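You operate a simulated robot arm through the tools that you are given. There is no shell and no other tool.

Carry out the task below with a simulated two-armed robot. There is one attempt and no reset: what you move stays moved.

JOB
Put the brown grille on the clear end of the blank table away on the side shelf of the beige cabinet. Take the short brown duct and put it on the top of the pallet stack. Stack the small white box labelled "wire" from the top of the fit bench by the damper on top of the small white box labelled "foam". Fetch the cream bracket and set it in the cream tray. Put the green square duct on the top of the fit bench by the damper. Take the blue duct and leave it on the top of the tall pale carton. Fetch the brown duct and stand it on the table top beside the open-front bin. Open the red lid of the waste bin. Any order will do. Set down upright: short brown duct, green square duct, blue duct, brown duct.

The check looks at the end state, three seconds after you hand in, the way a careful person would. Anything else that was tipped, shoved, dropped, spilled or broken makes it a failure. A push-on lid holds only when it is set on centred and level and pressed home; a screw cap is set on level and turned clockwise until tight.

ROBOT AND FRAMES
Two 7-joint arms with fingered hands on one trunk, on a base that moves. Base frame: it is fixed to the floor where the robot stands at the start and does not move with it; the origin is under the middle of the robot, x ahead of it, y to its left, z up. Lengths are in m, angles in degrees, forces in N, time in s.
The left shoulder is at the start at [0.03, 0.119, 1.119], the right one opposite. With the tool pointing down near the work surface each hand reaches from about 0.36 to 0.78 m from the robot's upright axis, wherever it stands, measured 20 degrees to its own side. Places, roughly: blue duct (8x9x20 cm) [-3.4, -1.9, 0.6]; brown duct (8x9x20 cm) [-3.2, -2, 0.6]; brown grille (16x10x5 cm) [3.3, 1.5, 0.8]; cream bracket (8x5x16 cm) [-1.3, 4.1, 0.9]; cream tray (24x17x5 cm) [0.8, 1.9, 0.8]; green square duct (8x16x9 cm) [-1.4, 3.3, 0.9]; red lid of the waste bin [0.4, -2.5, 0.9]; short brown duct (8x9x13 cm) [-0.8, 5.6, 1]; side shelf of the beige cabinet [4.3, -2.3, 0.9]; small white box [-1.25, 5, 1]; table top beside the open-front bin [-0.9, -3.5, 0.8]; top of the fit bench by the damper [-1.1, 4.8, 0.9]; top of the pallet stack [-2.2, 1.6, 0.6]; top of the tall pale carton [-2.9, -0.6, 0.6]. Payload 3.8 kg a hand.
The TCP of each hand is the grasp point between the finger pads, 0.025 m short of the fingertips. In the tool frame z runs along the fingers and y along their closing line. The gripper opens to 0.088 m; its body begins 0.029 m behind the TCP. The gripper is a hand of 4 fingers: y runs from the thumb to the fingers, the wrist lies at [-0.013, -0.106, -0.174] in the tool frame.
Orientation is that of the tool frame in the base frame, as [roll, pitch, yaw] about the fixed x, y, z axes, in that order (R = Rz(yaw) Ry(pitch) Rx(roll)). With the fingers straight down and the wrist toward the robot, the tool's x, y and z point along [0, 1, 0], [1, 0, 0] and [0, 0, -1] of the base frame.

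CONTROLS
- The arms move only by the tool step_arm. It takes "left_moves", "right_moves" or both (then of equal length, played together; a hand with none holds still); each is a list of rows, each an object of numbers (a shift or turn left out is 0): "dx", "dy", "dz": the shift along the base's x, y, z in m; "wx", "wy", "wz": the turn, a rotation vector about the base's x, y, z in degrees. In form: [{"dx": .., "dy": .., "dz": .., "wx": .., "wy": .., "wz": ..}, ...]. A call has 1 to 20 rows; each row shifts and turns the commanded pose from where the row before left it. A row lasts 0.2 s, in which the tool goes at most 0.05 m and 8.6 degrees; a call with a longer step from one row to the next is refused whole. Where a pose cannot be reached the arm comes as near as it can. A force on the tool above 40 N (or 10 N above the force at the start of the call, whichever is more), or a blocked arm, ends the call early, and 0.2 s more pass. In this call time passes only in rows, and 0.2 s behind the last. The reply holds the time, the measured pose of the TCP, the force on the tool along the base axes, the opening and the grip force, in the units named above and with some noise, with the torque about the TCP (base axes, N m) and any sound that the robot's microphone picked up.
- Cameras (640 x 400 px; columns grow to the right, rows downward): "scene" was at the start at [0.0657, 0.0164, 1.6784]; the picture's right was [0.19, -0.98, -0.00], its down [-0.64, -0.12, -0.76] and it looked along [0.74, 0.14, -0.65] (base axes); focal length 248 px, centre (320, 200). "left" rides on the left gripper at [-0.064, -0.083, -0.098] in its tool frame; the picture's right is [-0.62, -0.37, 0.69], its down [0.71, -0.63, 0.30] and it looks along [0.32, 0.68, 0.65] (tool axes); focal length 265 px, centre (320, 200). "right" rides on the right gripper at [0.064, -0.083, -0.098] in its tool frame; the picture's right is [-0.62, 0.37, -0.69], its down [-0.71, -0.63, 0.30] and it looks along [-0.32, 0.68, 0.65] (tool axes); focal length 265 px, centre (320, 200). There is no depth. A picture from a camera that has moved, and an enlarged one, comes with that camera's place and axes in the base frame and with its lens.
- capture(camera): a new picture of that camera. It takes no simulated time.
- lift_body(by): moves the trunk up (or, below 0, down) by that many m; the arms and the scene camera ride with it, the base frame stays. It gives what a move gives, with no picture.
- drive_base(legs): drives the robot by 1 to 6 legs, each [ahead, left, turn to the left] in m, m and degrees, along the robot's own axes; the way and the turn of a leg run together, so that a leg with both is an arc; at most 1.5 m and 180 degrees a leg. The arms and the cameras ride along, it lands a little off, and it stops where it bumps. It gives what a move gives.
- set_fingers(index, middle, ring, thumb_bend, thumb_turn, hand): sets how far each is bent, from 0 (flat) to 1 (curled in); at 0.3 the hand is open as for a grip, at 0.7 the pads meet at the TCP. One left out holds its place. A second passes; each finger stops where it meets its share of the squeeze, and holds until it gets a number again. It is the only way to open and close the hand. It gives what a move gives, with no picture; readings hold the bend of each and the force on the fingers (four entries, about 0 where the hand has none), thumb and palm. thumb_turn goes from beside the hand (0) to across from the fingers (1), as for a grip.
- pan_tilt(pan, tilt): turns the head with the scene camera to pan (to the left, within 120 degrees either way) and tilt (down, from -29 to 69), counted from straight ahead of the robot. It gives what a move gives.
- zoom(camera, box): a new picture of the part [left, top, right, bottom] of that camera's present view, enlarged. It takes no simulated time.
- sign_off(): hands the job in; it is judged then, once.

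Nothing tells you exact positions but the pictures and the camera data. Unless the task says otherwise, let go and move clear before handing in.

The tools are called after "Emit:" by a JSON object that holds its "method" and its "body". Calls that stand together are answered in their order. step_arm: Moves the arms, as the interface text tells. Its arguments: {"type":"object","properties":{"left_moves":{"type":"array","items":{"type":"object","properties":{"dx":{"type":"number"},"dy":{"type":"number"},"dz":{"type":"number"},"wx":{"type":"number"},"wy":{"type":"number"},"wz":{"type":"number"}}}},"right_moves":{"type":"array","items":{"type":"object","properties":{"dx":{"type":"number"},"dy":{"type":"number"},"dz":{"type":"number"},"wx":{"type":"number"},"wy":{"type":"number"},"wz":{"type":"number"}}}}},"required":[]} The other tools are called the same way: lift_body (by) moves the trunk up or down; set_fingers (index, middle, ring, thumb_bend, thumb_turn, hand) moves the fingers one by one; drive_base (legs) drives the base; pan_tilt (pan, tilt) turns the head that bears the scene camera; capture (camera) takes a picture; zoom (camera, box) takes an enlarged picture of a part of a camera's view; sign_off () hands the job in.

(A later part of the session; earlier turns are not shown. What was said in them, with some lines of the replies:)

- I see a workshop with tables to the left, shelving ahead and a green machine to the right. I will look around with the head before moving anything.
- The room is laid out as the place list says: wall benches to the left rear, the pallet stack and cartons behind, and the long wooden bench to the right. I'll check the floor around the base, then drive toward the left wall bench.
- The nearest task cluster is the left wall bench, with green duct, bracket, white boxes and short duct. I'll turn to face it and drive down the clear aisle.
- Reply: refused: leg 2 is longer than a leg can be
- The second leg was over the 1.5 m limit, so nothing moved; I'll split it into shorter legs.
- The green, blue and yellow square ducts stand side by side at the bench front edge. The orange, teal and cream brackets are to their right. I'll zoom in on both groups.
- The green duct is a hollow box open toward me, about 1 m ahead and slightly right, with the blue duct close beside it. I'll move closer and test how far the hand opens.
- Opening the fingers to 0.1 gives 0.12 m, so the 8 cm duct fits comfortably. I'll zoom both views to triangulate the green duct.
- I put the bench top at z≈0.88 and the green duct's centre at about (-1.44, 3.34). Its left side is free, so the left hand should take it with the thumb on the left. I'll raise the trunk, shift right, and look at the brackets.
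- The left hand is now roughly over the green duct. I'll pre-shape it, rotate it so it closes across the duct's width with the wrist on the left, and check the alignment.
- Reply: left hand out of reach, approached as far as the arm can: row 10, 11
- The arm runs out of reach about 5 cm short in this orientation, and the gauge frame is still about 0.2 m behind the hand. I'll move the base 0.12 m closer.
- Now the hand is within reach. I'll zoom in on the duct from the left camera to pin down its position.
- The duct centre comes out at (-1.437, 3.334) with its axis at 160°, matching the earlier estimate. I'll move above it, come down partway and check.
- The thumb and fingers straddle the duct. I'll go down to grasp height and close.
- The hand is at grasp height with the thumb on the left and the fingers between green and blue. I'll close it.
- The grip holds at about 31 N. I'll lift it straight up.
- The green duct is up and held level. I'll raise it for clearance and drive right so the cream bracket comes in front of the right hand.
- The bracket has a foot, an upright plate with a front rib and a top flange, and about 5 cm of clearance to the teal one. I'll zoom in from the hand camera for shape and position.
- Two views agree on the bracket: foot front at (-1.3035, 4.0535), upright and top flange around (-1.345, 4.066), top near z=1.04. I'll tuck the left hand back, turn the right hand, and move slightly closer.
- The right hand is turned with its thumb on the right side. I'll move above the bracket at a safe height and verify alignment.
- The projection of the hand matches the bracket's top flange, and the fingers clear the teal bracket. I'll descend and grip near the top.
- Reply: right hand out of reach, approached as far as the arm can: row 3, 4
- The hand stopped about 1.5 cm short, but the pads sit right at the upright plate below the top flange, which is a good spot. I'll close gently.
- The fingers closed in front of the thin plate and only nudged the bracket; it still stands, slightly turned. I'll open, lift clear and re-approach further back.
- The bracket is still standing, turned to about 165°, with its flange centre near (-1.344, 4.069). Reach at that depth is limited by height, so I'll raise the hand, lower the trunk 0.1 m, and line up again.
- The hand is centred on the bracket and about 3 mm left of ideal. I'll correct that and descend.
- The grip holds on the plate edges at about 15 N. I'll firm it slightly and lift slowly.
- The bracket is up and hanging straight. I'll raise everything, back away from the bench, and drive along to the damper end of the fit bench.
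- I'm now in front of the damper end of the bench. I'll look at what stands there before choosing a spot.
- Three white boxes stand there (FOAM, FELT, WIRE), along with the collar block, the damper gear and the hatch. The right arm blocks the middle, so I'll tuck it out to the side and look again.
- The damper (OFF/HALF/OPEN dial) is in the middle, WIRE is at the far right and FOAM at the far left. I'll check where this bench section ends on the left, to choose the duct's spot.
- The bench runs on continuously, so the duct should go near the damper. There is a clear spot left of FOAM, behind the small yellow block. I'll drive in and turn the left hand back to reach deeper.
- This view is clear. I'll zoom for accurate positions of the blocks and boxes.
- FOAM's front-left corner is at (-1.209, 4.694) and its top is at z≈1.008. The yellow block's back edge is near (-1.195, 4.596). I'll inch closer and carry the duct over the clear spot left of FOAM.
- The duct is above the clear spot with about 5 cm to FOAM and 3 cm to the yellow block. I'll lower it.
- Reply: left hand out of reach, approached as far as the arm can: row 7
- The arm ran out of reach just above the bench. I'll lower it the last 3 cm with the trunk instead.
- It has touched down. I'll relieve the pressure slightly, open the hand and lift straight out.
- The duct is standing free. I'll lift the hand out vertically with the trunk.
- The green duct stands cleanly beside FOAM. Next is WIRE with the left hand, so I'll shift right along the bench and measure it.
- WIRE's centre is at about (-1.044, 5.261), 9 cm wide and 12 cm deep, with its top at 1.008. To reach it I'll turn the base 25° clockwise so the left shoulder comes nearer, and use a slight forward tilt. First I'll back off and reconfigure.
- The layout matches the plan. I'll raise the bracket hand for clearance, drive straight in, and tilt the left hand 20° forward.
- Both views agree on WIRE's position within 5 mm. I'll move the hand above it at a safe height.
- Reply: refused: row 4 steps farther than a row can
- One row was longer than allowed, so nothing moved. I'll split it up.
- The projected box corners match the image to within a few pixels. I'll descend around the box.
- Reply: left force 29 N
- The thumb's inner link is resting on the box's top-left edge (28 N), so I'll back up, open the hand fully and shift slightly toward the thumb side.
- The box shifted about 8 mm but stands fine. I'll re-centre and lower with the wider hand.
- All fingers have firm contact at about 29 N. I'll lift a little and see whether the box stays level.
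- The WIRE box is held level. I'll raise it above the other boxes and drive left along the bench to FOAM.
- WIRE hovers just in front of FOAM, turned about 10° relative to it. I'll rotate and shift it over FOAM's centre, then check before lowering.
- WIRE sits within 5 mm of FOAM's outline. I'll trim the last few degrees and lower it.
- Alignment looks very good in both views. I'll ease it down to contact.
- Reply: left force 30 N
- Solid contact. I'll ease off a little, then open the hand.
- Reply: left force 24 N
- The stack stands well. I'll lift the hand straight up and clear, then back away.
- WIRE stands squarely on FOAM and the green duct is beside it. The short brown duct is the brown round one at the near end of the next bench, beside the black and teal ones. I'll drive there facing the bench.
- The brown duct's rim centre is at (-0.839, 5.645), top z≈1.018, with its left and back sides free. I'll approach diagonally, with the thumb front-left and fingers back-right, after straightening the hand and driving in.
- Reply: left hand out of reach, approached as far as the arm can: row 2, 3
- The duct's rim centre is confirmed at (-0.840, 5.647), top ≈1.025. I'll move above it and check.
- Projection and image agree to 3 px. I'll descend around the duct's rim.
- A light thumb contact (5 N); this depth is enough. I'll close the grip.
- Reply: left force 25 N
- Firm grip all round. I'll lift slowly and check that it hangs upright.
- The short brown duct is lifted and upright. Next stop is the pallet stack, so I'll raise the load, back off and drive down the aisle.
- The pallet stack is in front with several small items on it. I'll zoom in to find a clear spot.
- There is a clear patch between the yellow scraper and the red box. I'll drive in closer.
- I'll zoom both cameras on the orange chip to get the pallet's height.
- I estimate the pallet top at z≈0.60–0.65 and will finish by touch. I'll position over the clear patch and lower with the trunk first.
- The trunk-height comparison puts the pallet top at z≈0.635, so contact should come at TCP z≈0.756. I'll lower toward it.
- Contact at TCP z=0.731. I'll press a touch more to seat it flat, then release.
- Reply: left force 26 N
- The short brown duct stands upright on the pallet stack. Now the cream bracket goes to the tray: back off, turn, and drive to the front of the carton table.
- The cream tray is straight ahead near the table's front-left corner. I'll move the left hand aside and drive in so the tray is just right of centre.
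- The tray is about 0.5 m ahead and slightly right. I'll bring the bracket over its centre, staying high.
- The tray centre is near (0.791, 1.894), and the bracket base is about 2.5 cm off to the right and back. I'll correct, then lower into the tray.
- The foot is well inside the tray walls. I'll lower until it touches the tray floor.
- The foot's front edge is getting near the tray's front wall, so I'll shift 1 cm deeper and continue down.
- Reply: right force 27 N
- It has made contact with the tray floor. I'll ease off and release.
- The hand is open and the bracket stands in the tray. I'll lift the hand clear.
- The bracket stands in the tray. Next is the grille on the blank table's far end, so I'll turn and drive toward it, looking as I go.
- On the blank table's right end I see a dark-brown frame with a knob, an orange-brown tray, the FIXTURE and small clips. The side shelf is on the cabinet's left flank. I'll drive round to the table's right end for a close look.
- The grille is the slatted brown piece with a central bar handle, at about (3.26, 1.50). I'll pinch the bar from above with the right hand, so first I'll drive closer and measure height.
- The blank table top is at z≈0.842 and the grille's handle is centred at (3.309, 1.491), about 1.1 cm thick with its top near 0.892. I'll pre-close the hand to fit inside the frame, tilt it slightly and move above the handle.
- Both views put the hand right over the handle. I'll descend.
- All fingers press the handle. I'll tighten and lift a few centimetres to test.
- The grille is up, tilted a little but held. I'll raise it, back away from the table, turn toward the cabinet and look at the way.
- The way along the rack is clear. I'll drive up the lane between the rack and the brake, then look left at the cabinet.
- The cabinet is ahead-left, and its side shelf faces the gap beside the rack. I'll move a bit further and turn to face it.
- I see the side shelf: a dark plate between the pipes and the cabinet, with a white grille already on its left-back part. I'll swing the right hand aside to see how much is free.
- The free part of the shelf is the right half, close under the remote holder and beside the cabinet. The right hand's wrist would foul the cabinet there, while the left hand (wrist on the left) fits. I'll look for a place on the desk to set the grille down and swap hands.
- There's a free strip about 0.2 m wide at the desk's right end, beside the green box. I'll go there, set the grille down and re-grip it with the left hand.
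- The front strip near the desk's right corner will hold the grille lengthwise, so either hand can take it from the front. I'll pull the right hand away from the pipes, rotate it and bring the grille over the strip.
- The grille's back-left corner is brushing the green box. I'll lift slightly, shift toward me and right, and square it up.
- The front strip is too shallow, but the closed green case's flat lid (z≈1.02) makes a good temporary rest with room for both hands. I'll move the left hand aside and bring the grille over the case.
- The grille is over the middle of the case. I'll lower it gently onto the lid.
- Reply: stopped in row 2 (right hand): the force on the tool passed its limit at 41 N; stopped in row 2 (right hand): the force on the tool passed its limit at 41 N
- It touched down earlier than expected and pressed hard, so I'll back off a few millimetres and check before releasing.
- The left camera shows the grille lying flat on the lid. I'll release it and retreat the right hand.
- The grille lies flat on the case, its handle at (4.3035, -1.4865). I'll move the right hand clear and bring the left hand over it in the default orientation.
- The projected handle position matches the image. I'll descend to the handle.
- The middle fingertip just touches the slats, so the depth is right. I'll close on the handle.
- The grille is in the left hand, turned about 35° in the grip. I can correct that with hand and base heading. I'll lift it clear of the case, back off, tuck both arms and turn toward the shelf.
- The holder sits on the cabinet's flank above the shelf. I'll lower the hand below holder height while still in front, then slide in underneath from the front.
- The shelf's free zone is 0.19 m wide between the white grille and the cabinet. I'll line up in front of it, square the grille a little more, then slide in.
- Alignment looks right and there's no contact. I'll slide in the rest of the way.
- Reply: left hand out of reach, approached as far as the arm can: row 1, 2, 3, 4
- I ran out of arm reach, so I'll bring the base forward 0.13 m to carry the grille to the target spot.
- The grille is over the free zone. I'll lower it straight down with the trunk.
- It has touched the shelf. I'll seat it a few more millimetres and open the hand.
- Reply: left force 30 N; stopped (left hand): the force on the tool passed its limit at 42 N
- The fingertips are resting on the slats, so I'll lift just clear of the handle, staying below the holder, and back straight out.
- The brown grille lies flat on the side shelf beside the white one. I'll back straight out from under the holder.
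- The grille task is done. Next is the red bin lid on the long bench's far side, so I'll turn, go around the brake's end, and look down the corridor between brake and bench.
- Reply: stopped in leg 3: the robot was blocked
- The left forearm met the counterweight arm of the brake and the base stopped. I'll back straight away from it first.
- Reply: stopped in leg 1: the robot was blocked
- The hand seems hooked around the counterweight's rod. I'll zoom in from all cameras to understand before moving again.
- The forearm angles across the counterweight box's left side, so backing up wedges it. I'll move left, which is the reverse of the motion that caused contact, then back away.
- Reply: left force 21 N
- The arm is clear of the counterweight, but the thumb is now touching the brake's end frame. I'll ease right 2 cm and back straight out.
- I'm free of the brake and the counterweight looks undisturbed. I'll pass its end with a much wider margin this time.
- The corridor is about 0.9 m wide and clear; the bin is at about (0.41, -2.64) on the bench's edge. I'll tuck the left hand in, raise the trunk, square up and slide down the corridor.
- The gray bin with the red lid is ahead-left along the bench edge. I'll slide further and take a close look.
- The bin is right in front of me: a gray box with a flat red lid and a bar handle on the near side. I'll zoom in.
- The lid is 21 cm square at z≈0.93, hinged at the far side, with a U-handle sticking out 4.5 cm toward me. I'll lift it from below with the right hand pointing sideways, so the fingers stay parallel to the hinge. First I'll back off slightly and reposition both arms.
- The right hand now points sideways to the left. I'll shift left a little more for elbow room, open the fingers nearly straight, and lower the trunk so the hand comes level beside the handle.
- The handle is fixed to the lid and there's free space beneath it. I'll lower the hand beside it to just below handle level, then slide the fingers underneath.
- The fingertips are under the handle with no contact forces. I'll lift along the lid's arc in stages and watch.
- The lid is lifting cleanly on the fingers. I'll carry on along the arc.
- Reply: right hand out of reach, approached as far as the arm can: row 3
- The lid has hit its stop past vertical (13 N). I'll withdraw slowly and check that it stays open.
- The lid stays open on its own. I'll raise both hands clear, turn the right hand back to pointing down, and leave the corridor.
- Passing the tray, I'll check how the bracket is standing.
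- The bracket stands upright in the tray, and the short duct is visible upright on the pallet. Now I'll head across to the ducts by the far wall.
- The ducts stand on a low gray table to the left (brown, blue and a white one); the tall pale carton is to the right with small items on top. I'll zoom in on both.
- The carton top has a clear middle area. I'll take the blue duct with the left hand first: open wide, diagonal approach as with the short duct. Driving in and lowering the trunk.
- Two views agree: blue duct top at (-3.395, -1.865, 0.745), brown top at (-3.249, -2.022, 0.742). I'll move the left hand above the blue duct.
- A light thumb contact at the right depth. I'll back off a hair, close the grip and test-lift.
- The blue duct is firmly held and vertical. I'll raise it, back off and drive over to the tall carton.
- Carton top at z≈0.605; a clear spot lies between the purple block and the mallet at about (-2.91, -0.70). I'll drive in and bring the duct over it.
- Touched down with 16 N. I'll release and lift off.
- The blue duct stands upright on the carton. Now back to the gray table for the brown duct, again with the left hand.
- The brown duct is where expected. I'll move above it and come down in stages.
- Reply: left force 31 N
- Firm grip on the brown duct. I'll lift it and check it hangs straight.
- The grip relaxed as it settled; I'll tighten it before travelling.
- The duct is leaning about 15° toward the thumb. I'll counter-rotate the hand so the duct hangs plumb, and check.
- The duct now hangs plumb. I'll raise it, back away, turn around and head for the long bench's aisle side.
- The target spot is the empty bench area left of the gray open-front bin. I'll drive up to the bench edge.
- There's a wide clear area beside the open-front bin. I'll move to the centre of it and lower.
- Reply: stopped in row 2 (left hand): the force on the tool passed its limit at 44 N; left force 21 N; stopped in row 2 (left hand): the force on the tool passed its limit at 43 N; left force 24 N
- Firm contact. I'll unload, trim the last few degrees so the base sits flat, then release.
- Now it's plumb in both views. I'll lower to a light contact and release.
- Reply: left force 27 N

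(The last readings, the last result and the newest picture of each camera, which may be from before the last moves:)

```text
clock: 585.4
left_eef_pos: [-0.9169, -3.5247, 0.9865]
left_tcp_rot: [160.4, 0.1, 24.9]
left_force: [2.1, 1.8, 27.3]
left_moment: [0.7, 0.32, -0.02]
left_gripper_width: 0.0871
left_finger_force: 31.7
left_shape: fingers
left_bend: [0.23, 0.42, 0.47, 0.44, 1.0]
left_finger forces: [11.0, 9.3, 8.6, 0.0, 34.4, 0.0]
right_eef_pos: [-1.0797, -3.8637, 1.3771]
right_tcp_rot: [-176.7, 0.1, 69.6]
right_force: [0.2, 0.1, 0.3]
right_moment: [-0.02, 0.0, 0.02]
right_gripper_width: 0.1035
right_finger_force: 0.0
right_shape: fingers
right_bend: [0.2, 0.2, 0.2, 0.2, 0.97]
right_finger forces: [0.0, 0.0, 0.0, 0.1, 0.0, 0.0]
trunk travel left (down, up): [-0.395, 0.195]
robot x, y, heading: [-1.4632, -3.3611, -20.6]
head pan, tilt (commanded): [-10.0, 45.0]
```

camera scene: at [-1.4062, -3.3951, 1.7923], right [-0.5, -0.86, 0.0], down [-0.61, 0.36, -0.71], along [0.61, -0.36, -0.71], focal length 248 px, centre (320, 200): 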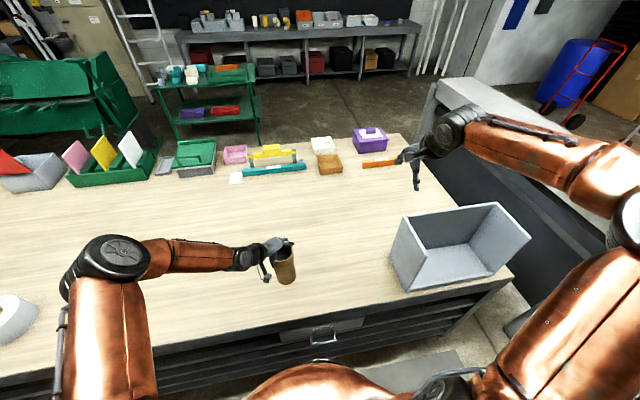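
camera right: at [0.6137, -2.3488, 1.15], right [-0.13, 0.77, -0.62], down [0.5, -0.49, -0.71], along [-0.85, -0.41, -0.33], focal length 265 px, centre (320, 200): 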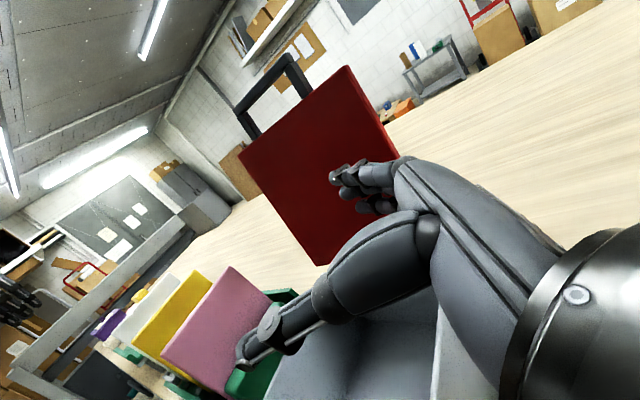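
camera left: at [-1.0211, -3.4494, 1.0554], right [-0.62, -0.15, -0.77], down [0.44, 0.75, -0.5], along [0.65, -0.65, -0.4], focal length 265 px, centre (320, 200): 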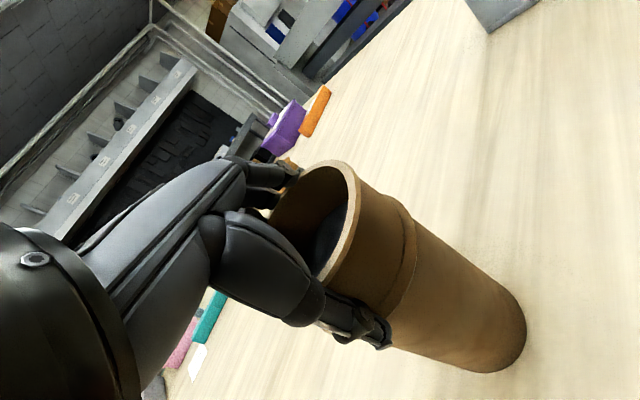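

Emit:
{"method": "step_arm", "body": {"left_moves": [{"dz": 0.003}]}}

Emit:
{"method": "set_fingers", "body": {"hand": "left", "index": 0.15, "middle": 0.2, "ring": 0.2, "thumb_bend": 0.25}}

Emit:
{"method": "set_fingers", "body": {"hand": "left", "index": 0.0, "middle": 0.0, "ring": 0.0, "thumb_bend": 0.0}}

Emit:
{"method": "capture", "body": {"camera": "left"}}

Emit:
{"method": "zoom", "body": {"camera": "scene", "box": [180, 200, 360, 340]}}

```text
clock: 585.8
left_eef_pos: [-0.9173, -3.525, 0.9874]
left_tcp_rot: [160.9, 0.4, 24.7]
left_force: [1.5, 0.5, 18.0]
left_moment: [0.33, 0.14, 0.03]
left_gripper_width: 0.0869
left_finger_force: 29.3
left_shape: fingers
left_bend: [0.22, 0.42, 0.47, 0.44, 1.0]
left_finger forces: [11.1, 9.1, 8.4, 0.1, 30.3, 0.1]
right_eef_pos: [-1.0764, -3.8647, 1.3762]
right_tcp_rot: [-176.6, 0.1, 69.7]
right_force: [0.3, -0.6, 0.4]
right_moment: [0.03, 0.0, 0.0]
right_gripper_width: 0.1034
right_finger_force: 0.0
right_shape: fingers
right_bend: [0.2, 0.2, 0.2, 0.2, 0.97]
right_finger forces: [0.1, 0.0, 0.1, 0.0, 0.0, 0.1]
trunk travel left (down, up): [-0.395, 0.195]
robot x, y, heading: [-1.464, -3.3645, -20.2]
head pan, tilt (commanded): [-10.0, 45.0]
```

```text
clock: 586.8
left_eef_pos: [-0.917, -3.5244, 0.9859]
left_tcp_rot: [161.0, 0.4, 24.7]
left_force: [0.4, -0.8, -0.9]
left_moment: [0.02, 0.02, 0.01]
left_gripper_width: 0.1056
left_finger_force: 0.4
left_shape: fingers
left_bend: [0.15, 0.2, 0.2, 0.25, 1.0]
left_finger forces: [0.0, 0.4, 0.0, 0.0, 0.0, 0.0]
right_eef_pos: [-1.0749, -3.8658, 1.3765]
right_tcp_rot: [-176.6, 0.1, 69.8]
right_force: [0.0, -0.4, -0.2]
right_moment: [0.01, -0.02, -0.01]
right_gripper_width: 0.1034
right_finger_force: 0.0
right_shape: fingers
right_bend: [0.2, 0.2, 0.2, 0.2, 0.97]
right_finger forces: [0.1, 0.0, 0.1, 0.0, 0.0, 0.0]
trunk travel left (down, up): [-0.395, 0.195]
robot x, y, heading: [-1.4615, -3.3589, -20.6]
head pan, tilt (commanded): [-10.0, 45.0]
```

```text
clock: 587.8
left_eef_pos: [-0.9169, -3.5249, 0.9877]
left_tcp_rot: [161.0, 0.5, 24.7]
left_force: [-0.1, 0.8, 0.1]
left_moment: [0.0, -0.03, -0.02]
left_gripper_width: 0.1321
left_finger_force: 0.1
left_shape: fingers
left_bend: [0.0, 0.0, 0.0, 0.0, 1.0]
left_finger forces: [0.1, 0.0, 0.0, 0.0, 0.0, 0.1]
right_eef_pos: [-1.0767, -3.8652, 1.3756]
right_tcp_rot: [-176.7, 0.1, 69.8]
right_force: [0.2, 0.5, 0.1]
right_moment: [-0.02, -0.01, 0.02]
right_gripper_width: 0.1032
right_finger_force: 0.1
right_shape: fingers
right_bend: [0.2, 0.2, 0.2, 0.2, 0.97]
right_finger forces: [0.0, 0.1, 0.0, 0.0, 0.2, 0.0]
trunk travel left (down, up): [-0.395, 0.195]
robot x, y, heading: [-1.461, -3.3638, -20.5]
head pan, tilt (commanded): [-10.0, 45.0]
```

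```text
taken
camera left: at [-1.0212, -3.4499, 1.053], right [-0.62, -0.15, -0.77], down [0.44, 0.75, -0.5], along [0.65, -0.65, -0.4], focal length 265 px, centre (320, 200)
```

left: 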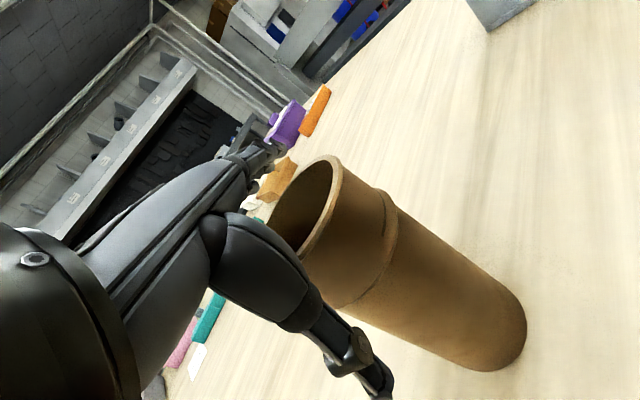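

```text
2.86 times, centred on (270, 270) of scene
camera zoom: at [-1.4076, -3.3951, 1.7924], right [-0.5, -0.86, 0.0], down [-0.61, 0.36, -0.71], along [0.61, -0.36, -0.71], focal length 708 px, centre (463, 0)
```

zoom: 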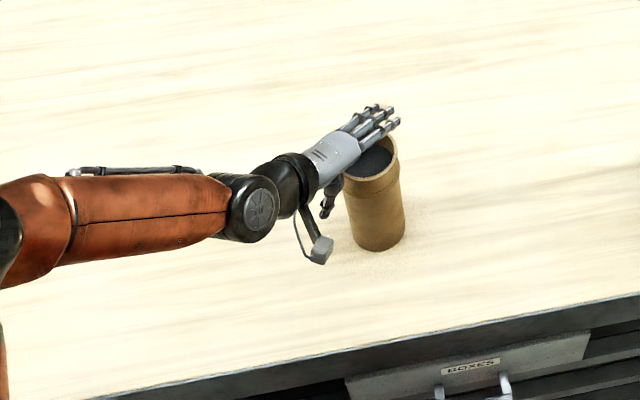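

The duct stands upright on its own. I'll lift the hand straight up and away.

Emit:
{"method": "step_arm", "body": {"left_moves": [{"dz": 0.01}, {"dz": 0.02}, {"dz": 0.03}, {"dz": 0.04}, {"dz": 0.045}, {"dz": 0.045}, {"dz": 0.045}]}}

Emit:
{"method": "drive_base", "body": {"legs": [[-0.4, 0, 0]]}}

Emit:
{"method": "capture", "body": {"camera": "scene"}}

Emit:
{"method": "zoom", "body": {"camera": "scene", "box": [220, 120, 460, 300]}}

```text
clock: 589.4
left_eef_pos: [-0.9183, -3.5212, 1.2205]
left_tcp_rot: [160.9, 0.3, 24.8]
left_force: [-0.8, 0.9, 0.8]
left_moment: [0.01, 0.01, 0.0]
left_gripper_width: 0.1319
left_finger_force: 0.0
left_shape: fingers
left_bend: [0.0, 0.0, 0.0, 0.0, 1.0]
left_finger forces: [0.0, 0.0, 0.1, 0.0, 0.1, 0.1]
right_eef_pos: [-1.0775, -3.8653, 1.3751]
right_tcp_rot: [-176.5, 0.1, 69.7]
right_force: [0.5, -0.2, -0.4]
right_moment: [-0.03, -0.02, 0.0]
right_gripper_width: 0.1032
right_finger_force: 0.1
right_shape: fingers
right_bend: [0.2, 0.2, 0.2, 0.2, 0.97]
right_finger forces: [0.0, 0.0, 0.0, 0.0, 0.1, 0.1]
trunk travel left (down, up): [-0.395, 0.195]
robot x, y, heading: [-1.4598, -3.3597, -20.6]
head pan, tilt (commanded): [-10.0, 45.0]
```

```text
clock: 591.8
left_eef_pos: [-1.2871, -3.3803, 1.2194]
left_tcp_rot: [161.0, 0.4, 25.5]
left_force: [0.3, -0.2, 0.1]
left_moment: [0.01, -0.02, 0.0]
left_gripper_width: 0.132
left_finger_force: 0.2
left_shape: fingers
left_bend: [0.0, 0.0, 0.0, 0.0, 1.0]
left_finger forces: [0.1, 0.0, 0.0, 0.0, 0.0, 0.1]
right_eef_pos: [-1.441, -3.7248, 1.3761]
right_tcp_rot: [-176.7, 0.0, 70.3]
right_force: [0.5, 0.3, -0.8]
right_moment: [0.02, 0.04, 0.0]
right_gripper_width: 0.1034
right_finger_force: 0.1
right_shape: fingers
right_bend: [0.2, 0.2, 0.2, 0.2, 0.97]
right_finger forces: [0.1, 0.0, 0.0, 0.0, 0.0, 0.0]
trunk travel left (down, up): [-0.395, 0.195]
robot x, y, heading: [-1.8335, -3.2259, -19.4]
head pan, tilt (commanded): [-10.0, 45.0]
```

```text
taken
camera scene: at [-1.7788, -3.2599, 1.7924], right [-0.49, -0.87, 0.0], down [-0.62, 0.35, -0.71], along [0.62, -0.35, -0.71], focal length 248 px, centre (320, 200)
```

scene: 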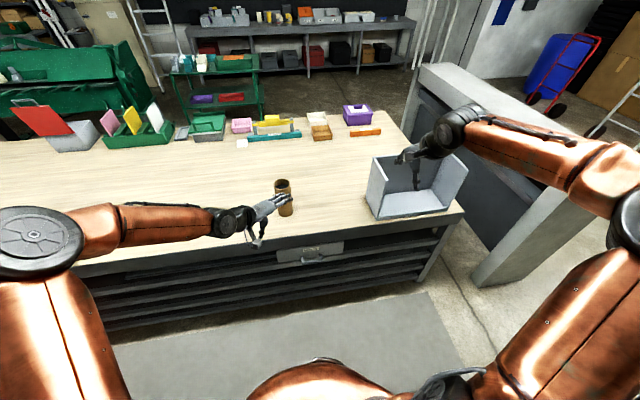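

```text
2.22 times, centred on (340, 210) of scene
camera zoom: at [-1.7788, -3.2599, 1.7924], right [-0.49, -0.87, 0.0], down [-0.62, 0.35, -0.71], along [0.62, -0.35, -0.71], focal length 551 px, centre (276, 178)
```

zoom: 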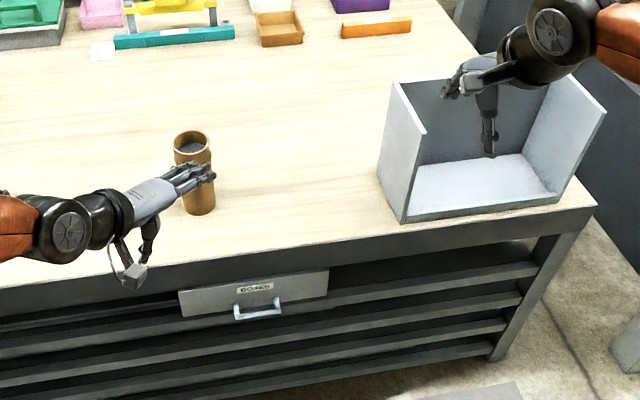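

The brown duct stands beside the open-front bin, and the red lid is still open. Before handing in I want to make sure the brake's counterweight I brushed is where it was, so I'll go back to the start pose and compare with the first pictures.

Emit:
{"method": "drive_base", "body": {"legs": [[-0.1, 0, 0], [0, 1.2, 0], [0, 1.2, 0], [0, 1.1, 0], [0.75, 0.15, 0], [0, 0, 19.4]]}}

Emit:
{"method": "lift_body", "body": {"by": -0.12}}

Emit:
{"method": "pan_tilt", "body": {"pan": 0, "tilt": 15}}

Emit:
{"method": "capture", "body": {"camera": "scene"}}

```text
clock: 614.2
left_eef_pos: [0.5628, -0.0258, 1.2193]
left_tcp_rot: [160.9, 0.4, 43.9]
left_force: [-0.6, -0.5, 0.9]
left_moment: [0.0, 0.02, -0.02]
left_gripper_width: 0.1318
left_finger_force: 0.0
left_shape: fingers
left_bend: [0.0, 0.0, 0.0, 0.0, 1.0]
left_finger forces: [0.1, 0.0, 0.1, 0.0, 0.1, 0.0]
right_eef_pos: [0.5247, -0.4005, 1.3754]
right_tcp_rot: [-176.6, 0.2, 88.9]
right_force: [-0.9, 0.1, 0.1]
right_moment: [-0.02, 0.0, -0.01]
right_gripper_width: 0.1034
right_finger_force: 0.1
right_shape: fingers
right_bend: [0.2, 0.2, 0.2, 0.2, 0.97]
right_finger forces: [0.0, 0.0, 0.0, 0.1, 0.1, 0.0]
trunk travel left (down, up): [-0.395, 0.195]
robot x, y, heading: [-0.0096, -0.0509, -1.3]
head pan, tilt (commanded): [-10.0, 45.0]
```

```text
clock: 615.7
left_eef_pos: [0.5638, -0.0252, 1.1001]
left_tcp_rot: [160.9, 0.3, 43.9]
left_force: [-0.4, -0.2, -0.4]
left_moment: [0.01, 0.03, 0.0]
left_gripper_width: 0.1316
left_finger_force: 0.0
left_shape: fingers
left_bend: [0.0, 0.0, 0.0, 0.0, 1.0]
left_finger forces: [0.0, 0.0, 0.1, 0.0, 0.1, 0.1]
right_eef_pos: [0.5257, -0.4007, 1.2549]
right_tcp_rot: [-176.6, 0.1, 88.8]
right_force: [0.0, 0.6, 0.1]
right_moment: [0.01, 0.05, 0.0]
right_gripper_width: 0.1035
right_finger_force: 0.1
right_shape: fingers
right_bend: [0.2, 0.2, 0.2, 0.2, 0.97]
right_finger forces: [0.0, 0.0, 0.0, 0.0, 0.0, 0.0]
trunk travel left (down, up): [-0.275, 0.315]
robot x, y, heading: [-0.0056, -0.0486, -1.1]
head pan, tilt (commanded): [-10.0, 45.0]
```

```text
clock: 616.7
left_eef_pos: [0.5626, -0.0248, 1.1003]
left_tcp_rot: [160.9, 0.4, 43.9]
left_force: [-0.3, -0.2, 0.3]
left_moment: [0.02, 0.0, 0.02]
left_gripper_width: 0.1319
left_finger_force: 0.1
left_shape: fingers
left_bend: [0.0, 0.0, 0.0, 0.0, 1.0]
left_finger forces: [0.1, 0.0, 0.1, 0.1, 0.0, 0.0]
right_eef_pos: [0.5235, -0.399, 1.2549]
right_tcp_rot: [-176.6, 0.1, 88.7]
right_force: [-1.0, -0.4, -0.3]
right_moment: [-0.04, 0.0, -0.03]
right_gripper_width: 0.1034
right_finger_force: 0.1
right_shape: fingers
right_bend: [0.2, 0.2, 0.2, 0.2, 0.97]
right_finger forces: [0.0, 0.0, 0.1, 0.0, 0.1, 0.0]
trunk travel left (down, up): [-0.275, 0.315]
robot x, y, heading: [-0.0054, -0.0536, -1.1]
head pan, tilt (commanded): [0.0, 15.0]
```

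```text
taken
camera scene: at [0.072, -0.0516, 1.7191], right [-0.02, -1.0, 0.0], down [-0.26, 0.01, -0.97], along [0.97, -0.02, -0.26], focal length 248 px, centre (320, 200)
```

scene: 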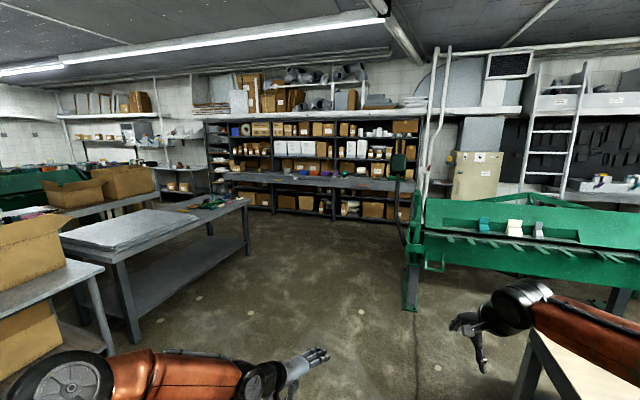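

Emit:
{"method": "zoom", "body": {"camera": "scene", "box": [360, 120, 500, 280]}}

Emit:
{"method": "pan_tilt", "body": {"pan": -58.9, "tilt": 15}}

Emit:
{"method": "capture", "body": {"camera": "scene"}}

Emit:
{"method": "zoom", "body": {"camera": "scene", "box": [60, 100, 260, 300]}}

```text
2.50 times, centred on (430, 200) of scene
camera zoom: at [0.072, -0.0516, 1.7191], right [-0.02, -1.0, 0.0], down [-0.26, 0.01, -0.97], along [0.97, -0.02, -0.26], focal length 620 px, centre (45, 200)
```

zoom: 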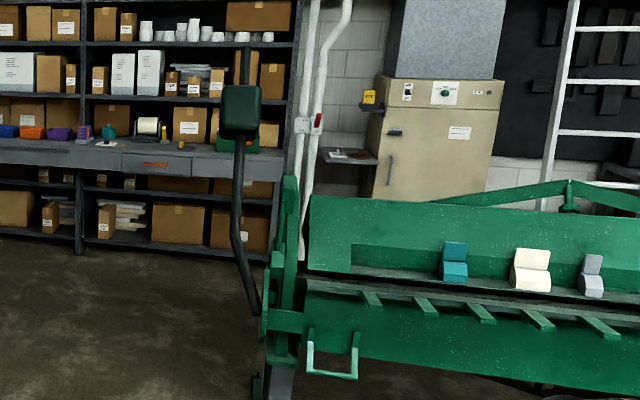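

```text
clock: 618.0
left_eef_pos: [0.5632, -0.0249, 1.1005]
left_tcp_rot: [160.8, 0.4, 43.9]
left_force: [0.1, -0.2, 0.0]
left_moment: [0.0, -0.01, -0.02]
left_gripper_width: 0.1319
left_finger_force: 0.1
left_shape: fingers
left_bend: [0.0, 0.0, 0.0, 0.0, 1.0]
left_finger forces: [0.0, 0.0, 0.1, 0.1, 0.1, 0.0]
right_eef_pos: [0.5249, -0.4006, 1.256]
right_tcp_rot: [-176.6, 0.1, 88.8]
right_force: [-0.1, 0.3, -1.2]
right_moment: [0.03, 0.01, 0.03]
right_gripper_width: 0.1034
right_finger_force: 0.0
right_shape: fingers
right_bend: [0.2, 0.2, 0.2, 0.2, 0.97]
right_finger forces: [0.0, 0.0, 0.0, 0.1, 0.1, 0.0]
trunk travel left (down, up): [-0.275, 0.315]
robot x, y, heading: [-0.0019, -0.0544, -1.1]
head pan, tilt (commanded): [-58.9, 15.0]
```

```text
taken
camera scene: at [0.0253, -0.1305, 1.7192], right [-0.87, -0.5, 0.0], down [-0.13, 0.22, -0.97], along [0.48, -0.84, -0.26], focal length 248 px, centre (320, 200)
```

scene: 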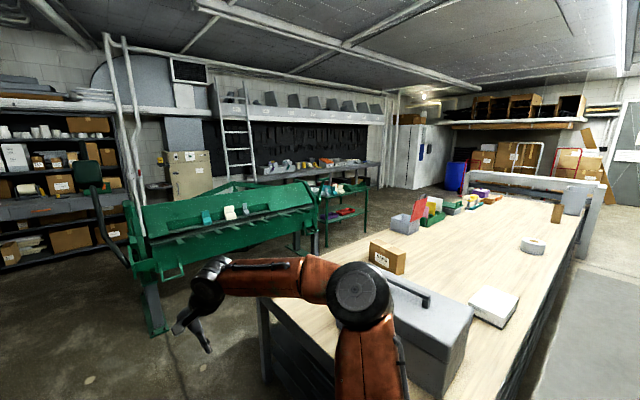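

```text
2.00 times, centred on (160, 200) of scene
camera zoom: at [0.0253, -0.1305, 1.7192], right [-0.87, -0.5, 0.0], down [-0.13, 0.22, -0.97], along [0.48, -0.84, -0.26], focal length 496 px, centre (640, 200)
```

zoom: 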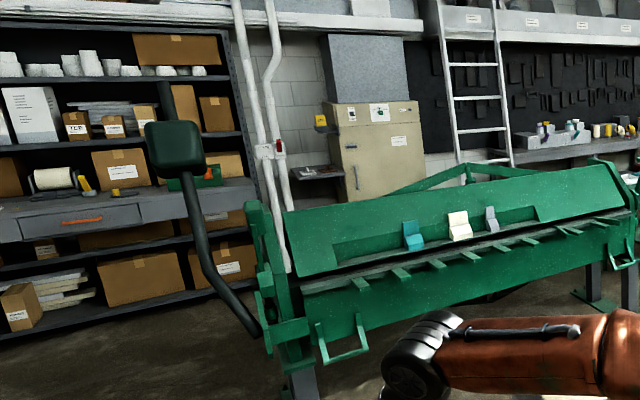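

The counterweight is exactly where it was in the first pictures. From here I can see the red lid open, the brown duct standing by the open-front bin, and both grilles on the side shelf. Earlier views showed the green duct, the WIRE-on-FOAM stack, the bracket, the short duct and the blue duct standing properly. Both hands are empty and clear, so I'm handing in.

Emit:
{"method": "sign_off", "body": {}}

```text
The job is handed in.
```

All eight parts of the job are done and handed in. I checked each one by camera, most of them just after placing it; I did not go back to every spot before handing in.

| Item | Where it is now |
|---|---|
| Brown grille | Flat on the cabinet's side shelf, beside the white grille |
| Short brown duct | Upright on the pallet stack |
| "Wire" box | Squarely on top of the "foam" box |
| Cream bracket | Standing in the cream tray |
| Green square duct | Upright on the fit bench, just left of the "foam" box |
| Blue duct | Upright on the tall pale carton |
| Brown duct | Upright on the table top, about 0.3 m from the open-front bin |
| Red lid of the waste bin | Open against its stop, and staying open without support |

- **Green duct position:** it is about 0.3 m from the spot you gave. That was the nearest clear space I could reach without moving other things.
- **Brake counterweight:** my left arm bumped the brake's counterweight arm on the way past. Compared with the first pictures from the start position, it has not moved.
- **Green case:** I rested the grille on the green case on the rack desk while changing hands. The case stayed in place.
- **"Wire" box:** it shifted about 1 cm on the bench before I had a proper grip. It is now stacked where you asked.
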